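You operate a simulated robot arm through the tools that you are given. There is no shell and no other tool. Be economical: measure what you need, move in short steps, check, and stop when the job is done.

Carry out the task below with a simulated robot arm. There is one attempt and no reset: what you move stays moved.

TASK
Fetch the brush from the top of the sample table and set it on top of the tin there.

It is judged by the outcome, as a careful person would: the job done as asked, and still so three seconds after it is handed in. It fails if anything else is knocked over, pushed out of place, dropped, spilled or broken.

THE ROBOT
A 6-joint arm with a two-finger parallel gripper, fixed in place. Base frame: the origin is at the foot of the arm, x ahead of it, y to its left, z up; the work surface is at about z = 0. Lengths are in mm, angles in degrees, forces in N, time in s.
With the tool pointing down near the work surface it reaches from about 140 to 580 mm from the base axis. Its first joint turns from -66.0 to 66.0 degrees. Payload 2.1 kg.
Tool frame: the origin (TCP) lies between the finger pads and is the grasp point; the fingertips stand 30 mm ahead of it; z points along the fingers, y is the line along which they close. The gripper opens to 94 mm. The fingers are 28 mm wide and 10 mm thick; the gripper's body (50 by 96 mm) begins 55 mm behind the TCP.
Orientation is that of the tool frame in the base frame, as a unit quaternion [x, y, z, w]. With the fingers straight down and closing along the base's y, the tool's x points along the base's -x, its y along +y and its z along -z.

THE INTERFACE
- The arm moves only by the tool servo_tool. Its argument "commands" is a list of rows, each an object of numbers (a shift or turn left out is 0, a gripper value left out holds the last): "x", "y", "z": the shift along the base's x, y, z in mm; "twist": the turn about the base's z in degrees; "claw": the closure, from 0 (fully open) to 1 (shut). In form: [{"x": .., "y": .., "z": .., "twist": .., "claw": ..}, ...]. A call has 1 to 8 rows; each row shifts and turns the commanded pose from where the row before left it. A row lasts 0.2 s, in which the tool goes at most 50 mm and 8.6 degrees; a call with a longer step from one row to the next is refused whole, and so is a gripper value outside its range. A pose out of reach is approached as far as the arm can. The call stops where the force on the tool passes 40 N (or 10 N more than at its start, if that is more) or the arm is blocked; 0.2 s more then pass. The fingers move at their own pace (about 72 mm/s each) and stop on an object; they squeeze with about 29 N. The grip force told is the motor's: it shows also when the fingers shut on nothing. Time passes only in rows, and 0.2 s behind the last, so rows that do not move let the fingers close. It gives the time, the measured TCP pose, the force on the tool (base axes), the opening and the grip force at its end, in the units of the frame above (readings bear some noise).
- Cameras (640 x 400 px; columns grow to the right, rows downward): "scene" is fixed at [53.5, -365.4, 518.2]; the picture's right is [0.77, -0.64, 0.00], its down [-0.23, -0.27, -0.94] and it looks along [0.60, 0.72, -0.35] (base axes); focal length 318 px, centre (320, 200). "wrist" rides on the gripper at [-37, 0, -58] in the tool frame; the picture's right is [0.00, -1.00, 0.00], its down [0.97, 0.00, -0.24] and it looks along [0.24, 0.00, 0.97] (tool axes); focal length 218 px, centre (320, 200).
- capture(camera): a new picture of that camera. No time passes.
- pixel_to_xyz(camera, pixels): for up to 12 pixels [column, row] of the newest picture of that camera ("zoom" is the newest enlarged one), the place [x, y, z] in the base frame of the surface seen there, good to about 2 mm, but the place of the scene camera against the robot may be out by one fixed shift of up to 18 mm in any direction. No time passes.
- enlarge(camera, box): a new picture of the part [left, top, right, bottom] of that camera's present view, enlarged. No time passes.
- sign_off(): hands the job in; it is judged then, once.

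Work in short steps. Measure before you move; look again where a grasp or a placing could have gone wrong, and mend it. You have 60 turns and 20 pictures in all, the two below and enlarged ones among them. Open the gripper and draw the arm clear of the work before you hand the job in, unless the task says otherwise; then end with one line.

The tools are called after "Emit:" by a JSON object that holds its "api" and its "payload". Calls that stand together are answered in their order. servo_tool: Moves the arm, as the interface text tells. Its arguments: {"type":"object","properties":{"commands":{"type":"array"}},"required":["commands"]} The other tools are called the same way: capture (camera) takes a picture; pixel_to_xyz (camera, pixels) gives the place of the surface under pixels of a picture; enlarge (camera, box) takes an enlarged picture of a part of a camera's view; sign_off () hands the job in.

At the start:

```text
t: 0.0
eef_pos: [263.7, 90.8, 368.2]
ee_rot: [0.0, 1.0, 0.0, 0.0]
force: [0.7, -0.2, -0.4]
width: 94.2
finger_force: 0.1
```

scene: 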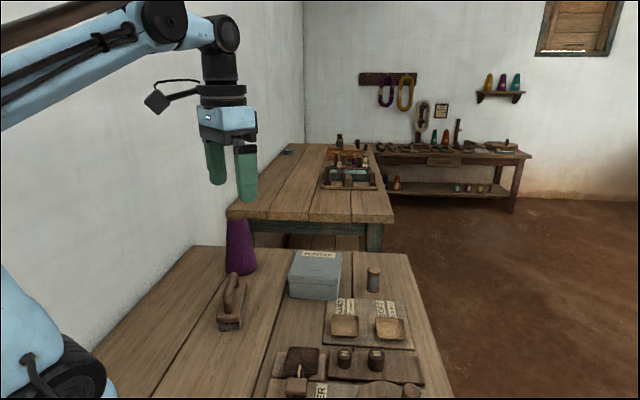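
wrist: 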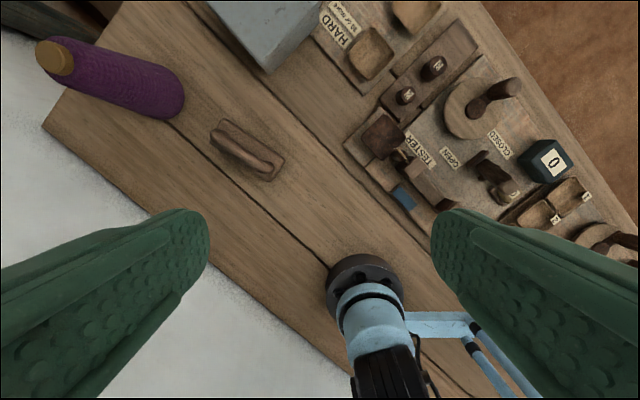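

The brush seems to be the handled item at scene (230,300), and the tin the grey box at (315,275). I'll enlarge both views to check.

Emit:
{"api": "enlarge", "payload": {"camera": "scene", "box": [190, 210, 450, 400]}}

Emit:
{"api": "pixel_to_xyz", "payload": {"camera": "wrist", "pixels": [[215, 128], [247, 152], [280, 165], [262, 178], [228, 138], [270, 60], [265, 30], [240, 190], [322, 15], [225, 10], [180, 90], [262, 158]]}}

Emit:
{"api": "pixel_to_xyz", "payload": {"camera": "scene", "pixels": [[230, 275], [237, 283], [228, 300], [230, 322], [300, 255], [338, 258], [292, 278], [336, 283], [316, 268], [240, 225], [373, 270], [225, 328]]}}

```text
2.11 times, centred on (320, 305) of scene
```

zoom: 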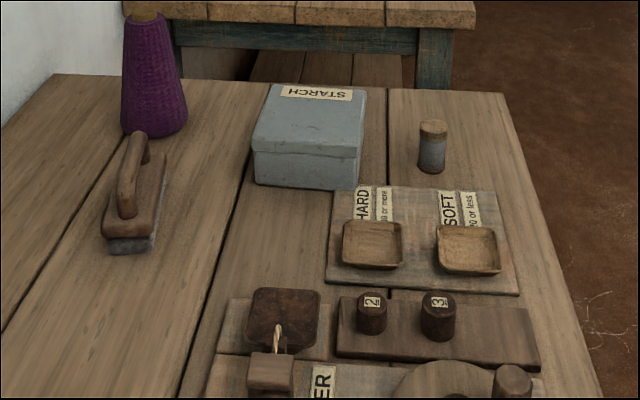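

```text
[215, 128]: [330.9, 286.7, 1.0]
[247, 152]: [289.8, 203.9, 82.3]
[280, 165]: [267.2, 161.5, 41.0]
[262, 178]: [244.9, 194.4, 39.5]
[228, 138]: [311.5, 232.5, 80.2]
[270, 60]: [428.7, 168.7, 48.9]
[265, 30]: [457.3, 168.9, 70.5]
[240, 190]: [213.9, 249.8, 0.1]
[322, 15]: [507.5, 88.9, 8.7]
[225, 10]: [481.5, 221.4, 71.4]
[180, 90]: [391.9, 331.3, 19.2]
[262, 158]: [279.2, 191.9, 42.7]
```

```text
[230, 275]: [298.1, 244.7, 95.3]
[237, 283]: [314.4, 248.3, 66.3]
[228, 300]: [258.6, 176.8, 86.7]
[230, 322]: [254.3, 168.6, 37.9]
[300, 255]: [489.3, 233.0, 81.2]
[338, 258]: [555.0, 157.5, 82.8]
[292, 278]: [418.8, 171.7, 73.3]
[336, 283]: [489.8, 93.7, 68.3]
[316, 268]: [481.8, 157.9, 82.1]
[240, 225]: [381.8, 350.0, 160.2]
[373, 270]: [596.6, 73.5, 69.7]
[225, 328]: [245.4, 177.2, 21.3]
```

The brush body is about 40 mm high with its handle at about 82 mm, and the tin's top is at about 70 mm. I'll move above the brush for a closer wrist view.

Emit:
{"api": "servo_tool", "payload": {"commands": [{"x": 5, "y": 28, "z": -20}, {"x": 5, "y": 28, "z": -20}, {"x": 5, "y": 28, "z": -20}, {"x": 5, "y": 28, "z": -20}, {}]}}

Emit:
{"api": "capture", "payload": {"camera": "wrist"}}

```text
t: 1.2
eef_pos: [282.7, 200.8, 286.6]
ee_rot: [0.0, 1.0, 0.0, 0.002]
force: [-0.1, 0.0, -0.1]
width: 94.0
finger_force: 0.1
```

```text
16 pictures are left
```

wrist: 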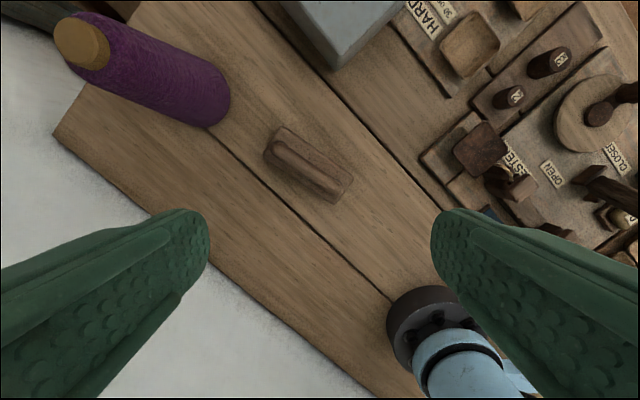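

Emit:
{"api": "enlarge", "payload": {"camera": "wrist", "box": [240, 110, 380, 210]}}

Emit:
{"api": "pixel_to_xyz", "payload": {"camera": "wrist", "pixels": [[285, 128], [265, 155], [353, 178], [335, 202], [280, 148], [300, 164], [320, 178], [335, 190], [330, 67], [283, 3], [372, 40], [406, 3]]}}

```text
4.00 times, centred on (310, 160) of wrist
```

zoom: 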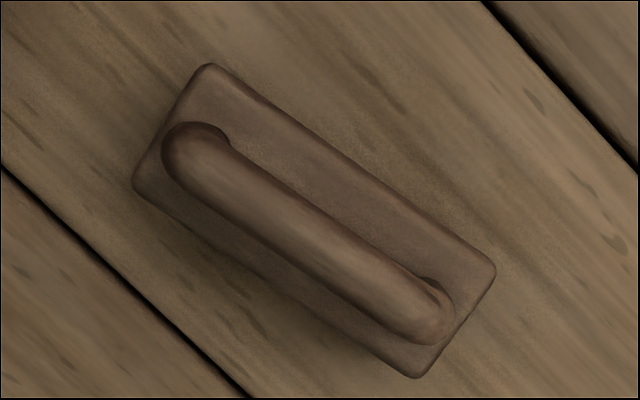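

```text
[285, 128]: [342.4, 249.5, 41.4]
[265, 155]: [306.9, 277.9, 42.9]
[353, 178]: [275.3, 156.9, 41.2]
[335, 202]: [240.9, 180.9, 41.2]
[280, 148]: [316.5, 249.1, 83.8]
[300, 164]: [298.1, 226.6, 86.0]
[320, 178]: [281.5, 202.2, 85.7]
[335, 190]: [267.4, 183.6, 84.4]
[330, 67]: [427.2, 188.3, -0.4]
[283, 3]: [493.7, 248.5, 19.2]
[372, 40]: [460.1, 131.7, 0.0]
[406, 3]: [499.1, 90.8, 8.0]
```

The brush is centred at about (291,217), with its long axis at about 54°, and the handle top is at z≈86. Before grasping, I'll measure the tin from above.

Emit:
{"api": "servo_tool", "payload": {"commands": [{"x": 40, "y": -9}, {"x": 40, "y": -9}, {"x": 40, "y": -9}, {"x": 37, "y": -9}, {}]}}

Emit:
{"api": "capture", "payload": {"camera": "wrist"}}

```text
t: 2.4
eef_pos: [440.9, 168.1, 286.7]
ee_rot: [0.0, 1.0, 0.0, 0.001]
force: [1.1, 0.4, -0.5]
width: 93.7
finger_force: 0.2
```

```text
14 pictures are left
```

wrist: 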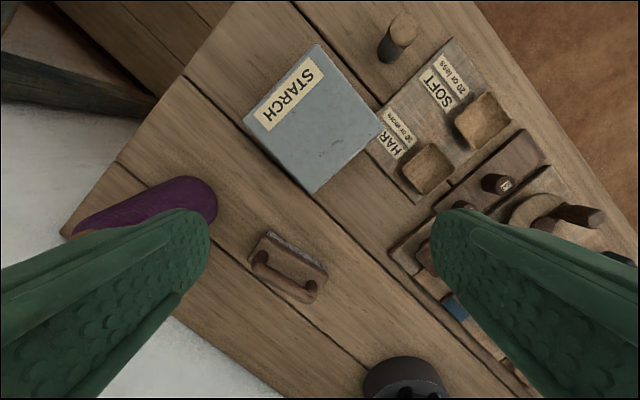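

The grey STARCH tin's lid is fully in view, with corners near (318,45), (383,127), (313,192) and (245,120). I'll measure them.

Emit:
{"api": "pixel_to_xyz", "payload": {"camera": "wrist", "pixels": [[318, 47], [379, 127], [314, 186], [248, 121], [313, 115], [350, 156], [280, 153], [348, 87], [282, 84], [398, 20], [195, 185], [295, 268]]}}

```text
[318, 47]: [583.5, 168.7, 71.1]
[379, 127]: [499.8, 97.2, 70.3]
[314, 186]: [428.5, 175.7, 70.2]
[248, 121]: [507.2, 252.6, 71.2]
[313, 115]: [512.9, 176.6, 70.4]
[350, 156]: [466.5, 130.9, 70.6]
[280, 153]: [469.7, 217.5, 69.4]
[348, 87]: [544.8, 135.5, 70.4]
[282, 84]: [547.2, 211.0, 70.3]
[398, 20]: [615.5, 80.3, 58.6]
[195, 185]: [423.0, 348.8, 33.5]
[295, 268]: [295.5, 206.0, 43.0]
```

The tin lid is centred at about (505,174) at z≈70.5, with edges at about 42.5°. I'll return over the brush handle at (292,217), twisting 54° to close across it.

Emit:
{"api": "servo_tool", "payload": {"commands": [{"x": -18.6, "y": 6.1, "z": -10, "twist": 6.75}, {"x": -18.6, "y": 6.1, "z": -10, "twist": 6.75}, {"x": -18.6, "y": 6.1, "z": -10, "twist": 6.75}, {"x": -18.6, "y": 6.1, "z": -10, "twist": 6.75}, {"x": -18.6, "y": 6.1, "z": -10, "twist": 6.75}, {"x": -18.6, "y": 6.1, "z": -10, "twist": 6.75}, {"x": -18.6, "y": 6.1, "z": -10, "twist": 6.75}, {"x": -18.6, "y": 6.1, "z": -10, "twist": 6.75}]}}

Emit:
{"api": "capture", "payload": {"camera": "wrist"}}

```text
t: 4.2
eef_pos: [290.9, 213.7, 206.4]
ee_rot: [-0.455, 0.89, 0.0, 0.001]
force: [0.1, -0.7, -0.7]
width: 94.0
finger_force: 0.1
```

```text
13 pictures are left
```

wrist: 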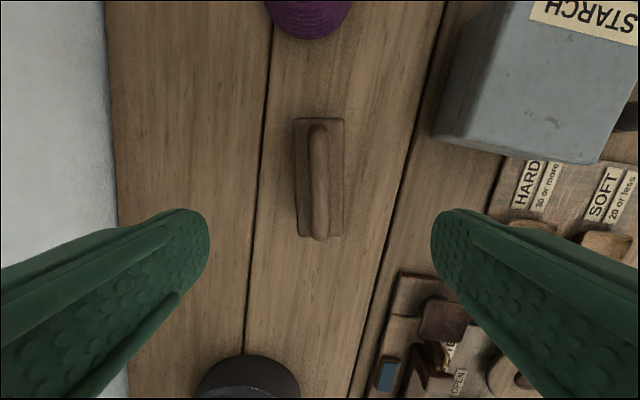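

The handle runs vertically in the picture at column ~319, aligned with the tool. I'll check its coordinates.

Emit:
{"api": "pixel_to_xyz", "payload": {"camera": "wrist", "pixels": [[318, 140], [319, 165], [319, 190], [320, 215], [297, 122], [342, 122], [299, 234], [343, 232], [311, 185], [327, 185], [312, 36]]}}

```text
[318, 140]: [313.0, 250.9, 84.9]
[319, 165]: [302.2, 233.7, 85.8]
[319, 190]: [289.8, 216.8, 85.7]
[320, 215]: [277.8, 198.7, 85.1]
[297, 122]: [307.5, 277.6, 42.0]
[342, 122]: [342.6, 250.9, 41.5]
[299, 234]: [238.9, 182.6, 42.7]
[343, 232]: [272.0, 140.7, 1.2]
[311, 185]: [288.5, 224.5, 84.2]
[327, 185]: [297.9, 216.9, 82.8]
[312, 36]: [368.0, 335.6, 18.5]
```

The handle centre is (291,218). I'll descend to TCP z≈76, putting the tips about 4 mm above the brush body, without closing yet.

Emit:
{"api": "servo_tool", "payload": {"commands": [{"x": 1, "y": 3, "z": -35}, {"z": -35}, {"z": -30}, {"z": -18}, {"z": -12}, {}]}}

```text
t: 5.6
eef_pos: [292.2, 218.6, 75.5]
ee_rot: [-0.454, 0.891, 0.0, 0.001]
force: [-0.4, -0.8, 0.4]
width: 94.2
finger_force: 0.1
```

No contact on the way down, so I'll close on the handle.

Emit:
{"api": "servo_tool", "payload": {"commands": [{"claw": 1}, {"claw": 1}, {"claw": 1}, {"claw": 1}, {"claw": 1}]}}

Emit:
{"api": "capture", "payload": {"camera": "wrist"}}

```text
t: 6.8
eef_pos: [291.7, 219.0, 76.9]
ee_rot: [-0.454, 0.891, 0.001, 0.001]
force: [1.0, -0.1, -0.1]
width: 22.7
finger_force: 29.4
```

```text
12 pictures are left
```

wrist: 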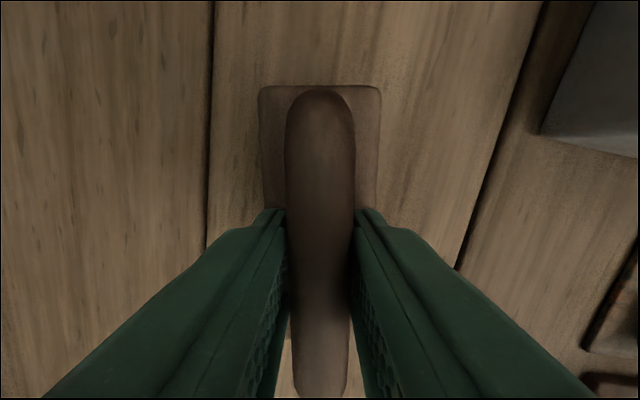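

The handle is held (22.7 mm wide, 29 N). I'll lift gently.

Emit:
{"api": "servo_tool", "payload": {"commands": [{"z": 8}, {"z": 15}, {"z": 25}, {"z": 30}, {"z": 30}, {}]}}

Emit:
{"api": "capture", "payload": {"camera": "scene"}}

```text
t: 8.2
eef_pos: [291.3, 219.9, 184.7]
ee_rot: [-0.454, 0.891, 0.0, 0.001]
force: [0.2, -0.2, -1.6]
width: 22.5
finger_force: 29.6
```

```text
11 pictures are left
```

scene: 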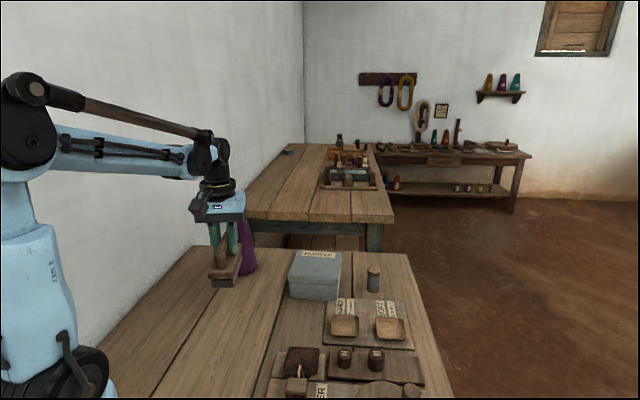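

The brush is lifted cleanly, with its underside at about z≈108. I'll carry it over the tin centre, twisting -11.5° to align with the lid.

Emit:
{"api": "servo_tool", "payload": {"commands": [{"x": 15, "y": -10, "z": 5, "twist": -1.5}, {"x": 35, "y": -10, "z": 5, "twist": -2}, {"x": 40, "y": -8, "twist": -2}, {"x": 40, "y": -6, "twist": -2}, {"x": 40, "y": -6, "twist": -2}, {"x": 30, "y": -4, "twist": -2}, {"x": 14, "y": -2}, {}]}}

Emit:
{"api": "capture", "payload": {"camera": "wrist"}}

Emit:
{"api": "enlarge", "payload": {"camera": "scene", "box": [230, 170, 430, 310]}}

```text
t: 10.0
eef_pos: [506.4, 172.9, 196.0]
ee_rot: [-0.362, 0.932, 0.0, 0.002]
force: [-0.7, 0.6, -0.7]
width: 22.9
finger_force: 29.2
```

```text
10 pictures are left
```

wrist: 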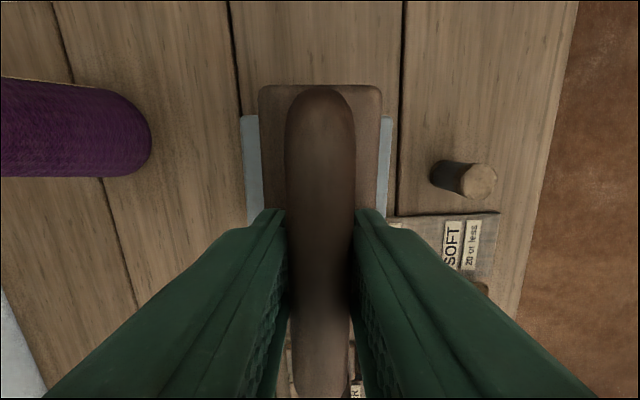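

```text
2.86 times, centred on (330, 240) of scene
```

zoom: 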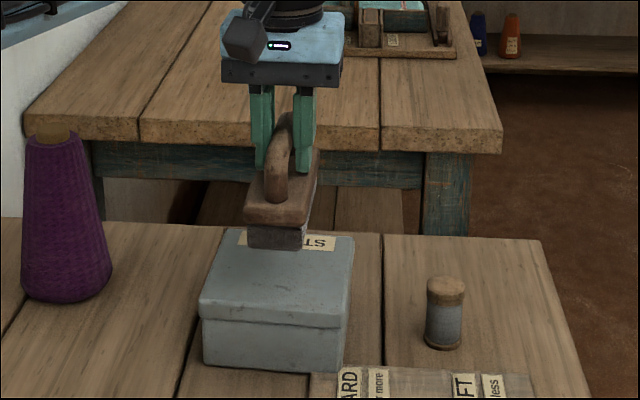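

It is aligned and centred over the tin; contact should come at TCP z≈147.5. I'll lower to about 150, then go slowly.

Emit:
{"api": "servo_tool", "payload": {"commands": [{"x": -1, "y": 1, "z": -18}, {"z": -15}, {"z": -8}, {"z": -4}, {}]}}

```text
t: 11.2
eef_pos: [505.7, 174.3, 150.7]
ee_rot: [-0.362, 0.932, 0.0, 0.001]
force: [0.4, 0.2, -0.7]
width: 22.6
finger_force: 29.0
```

Emit:
{"api": "servo_tool", "payload": {"commands": [{"z": -1}, {"z": -1}, {"z": -1}, {}]}}

```text
t: 12.2
eef_pos: [505.0, 173.3, 146.8]
ee_rot: [-0.362, 0.932, 0.002, 0.0]
force: [-1.0, -0.5, -1.8]
width: 22.7
finger_force: 28.7
```

No clear contact force yet, so I'll go down a little further.

Emit:
{"api": "servo_tool", "payload": {"commands": [{"z": -1}, {}]}}

Emit:
{"api": "enlarge", "payload": {"camera": "scene", "box": [270, 200, 370, 310]}}

```text
t: 12.8
eef_pos: [505.8, 172.6, 146.2]
ee_rot: [-0.363, 0.932, 0.0, 0.0]
force: [-0.7, 0.0, 15.3]
width: 22.6
finger_force: 28.9
```

```text
3.64 times, centred on (320, 255) of scene
```

zoom: 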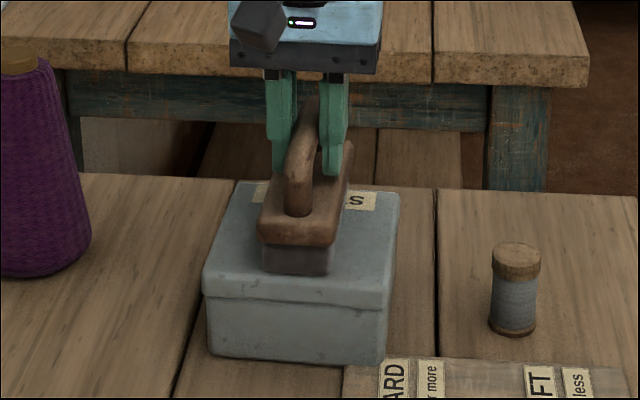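

Contact shows (15 N) and the brush sits on the lid. I'll open gradually, then rise straight up.

Emit:
{"api": "servo_tool", "payload": {"commands": [{"z": 0.5, "claw": 0.65}, {"claw": 0.5}, {"claw": 0.3}, {"claw": 0.2}, {"claw": 0.2}]}}

Emit:
{"api": "servo_tool", "payload": {"commands": [{"z": 10}, {"z": 20}, {"z": 30}, {"z": 30}, {"x": -20, "z": 20}, {"x": -40}, {"x": -40}, {"x": -30}]}}

Emit:
{"api": "enlarge", "payload": {"camera": "scene", "box": [190, 170, 450, 400]}}

Emit:
{"api": "capture", "payload": {"camera": "wrist"}}

```text
t: 14.0
eef_pos: [505.3, 174.2, 147.4]
ee_rot: [-0.362, 0.932, 0.0, 0.001]
force: [0.2, 0.4, 0.0]
width: 75.2
finger_force: 0.0
```

```text
t: 15.8
eef_pos: [376.1, 171.9, 256.7]
ee_rot: [-0.361, 0.932, 0.001, 0.002]
force: [-0.1, -0.2, 0.0]
width: 75.4
finger_force: 0.0
```

```text
1.74 times, centred on (320, 285) of scene
```

zoom: 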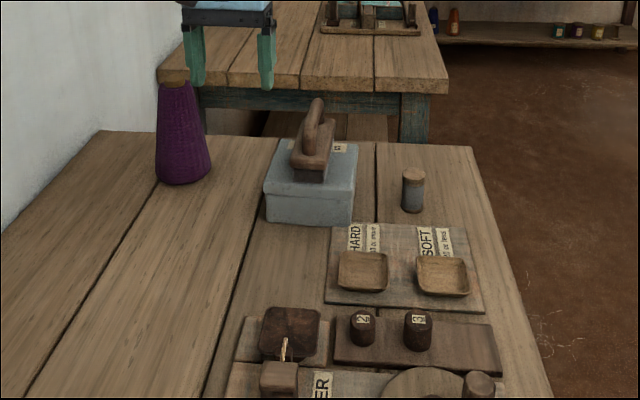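

```text
6 pictures are left
```

wrist: 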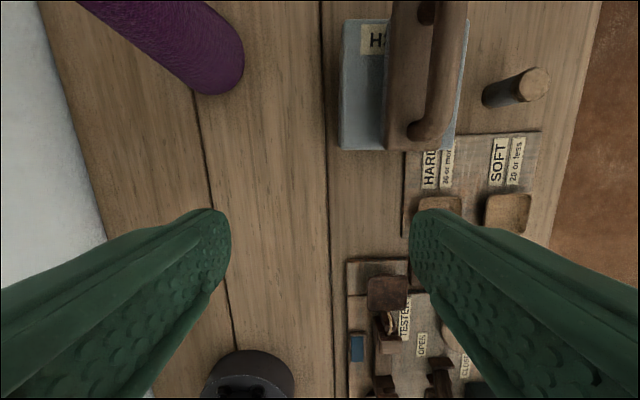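

The brush sits upright and centred on the tin, nothing else has moved, and the arm is clear. I'll open the gripper fully and hand in.

Emit:
{"api": "servo_tool", "payload": {"commands": [{"z": 20, "claw": 0}, {"z": 20}, {}]}}

Emit:
{"api": "sign_off", "payload": {}}

```text
t: 16.6
eef_pos: [376.6, 173.6, 297.7]
ee_rot: [-0.362, 0.932, 0.0, 0.0]
force: [0.1, 1.0, 0.9]
width: 93.8
finger_force: 0.1
```

```text
The job is handed in.
```

The brush is sitting on top of the STARCH tin, the gripper is open and the arm is clear; in the last pictures nothing else had moved.
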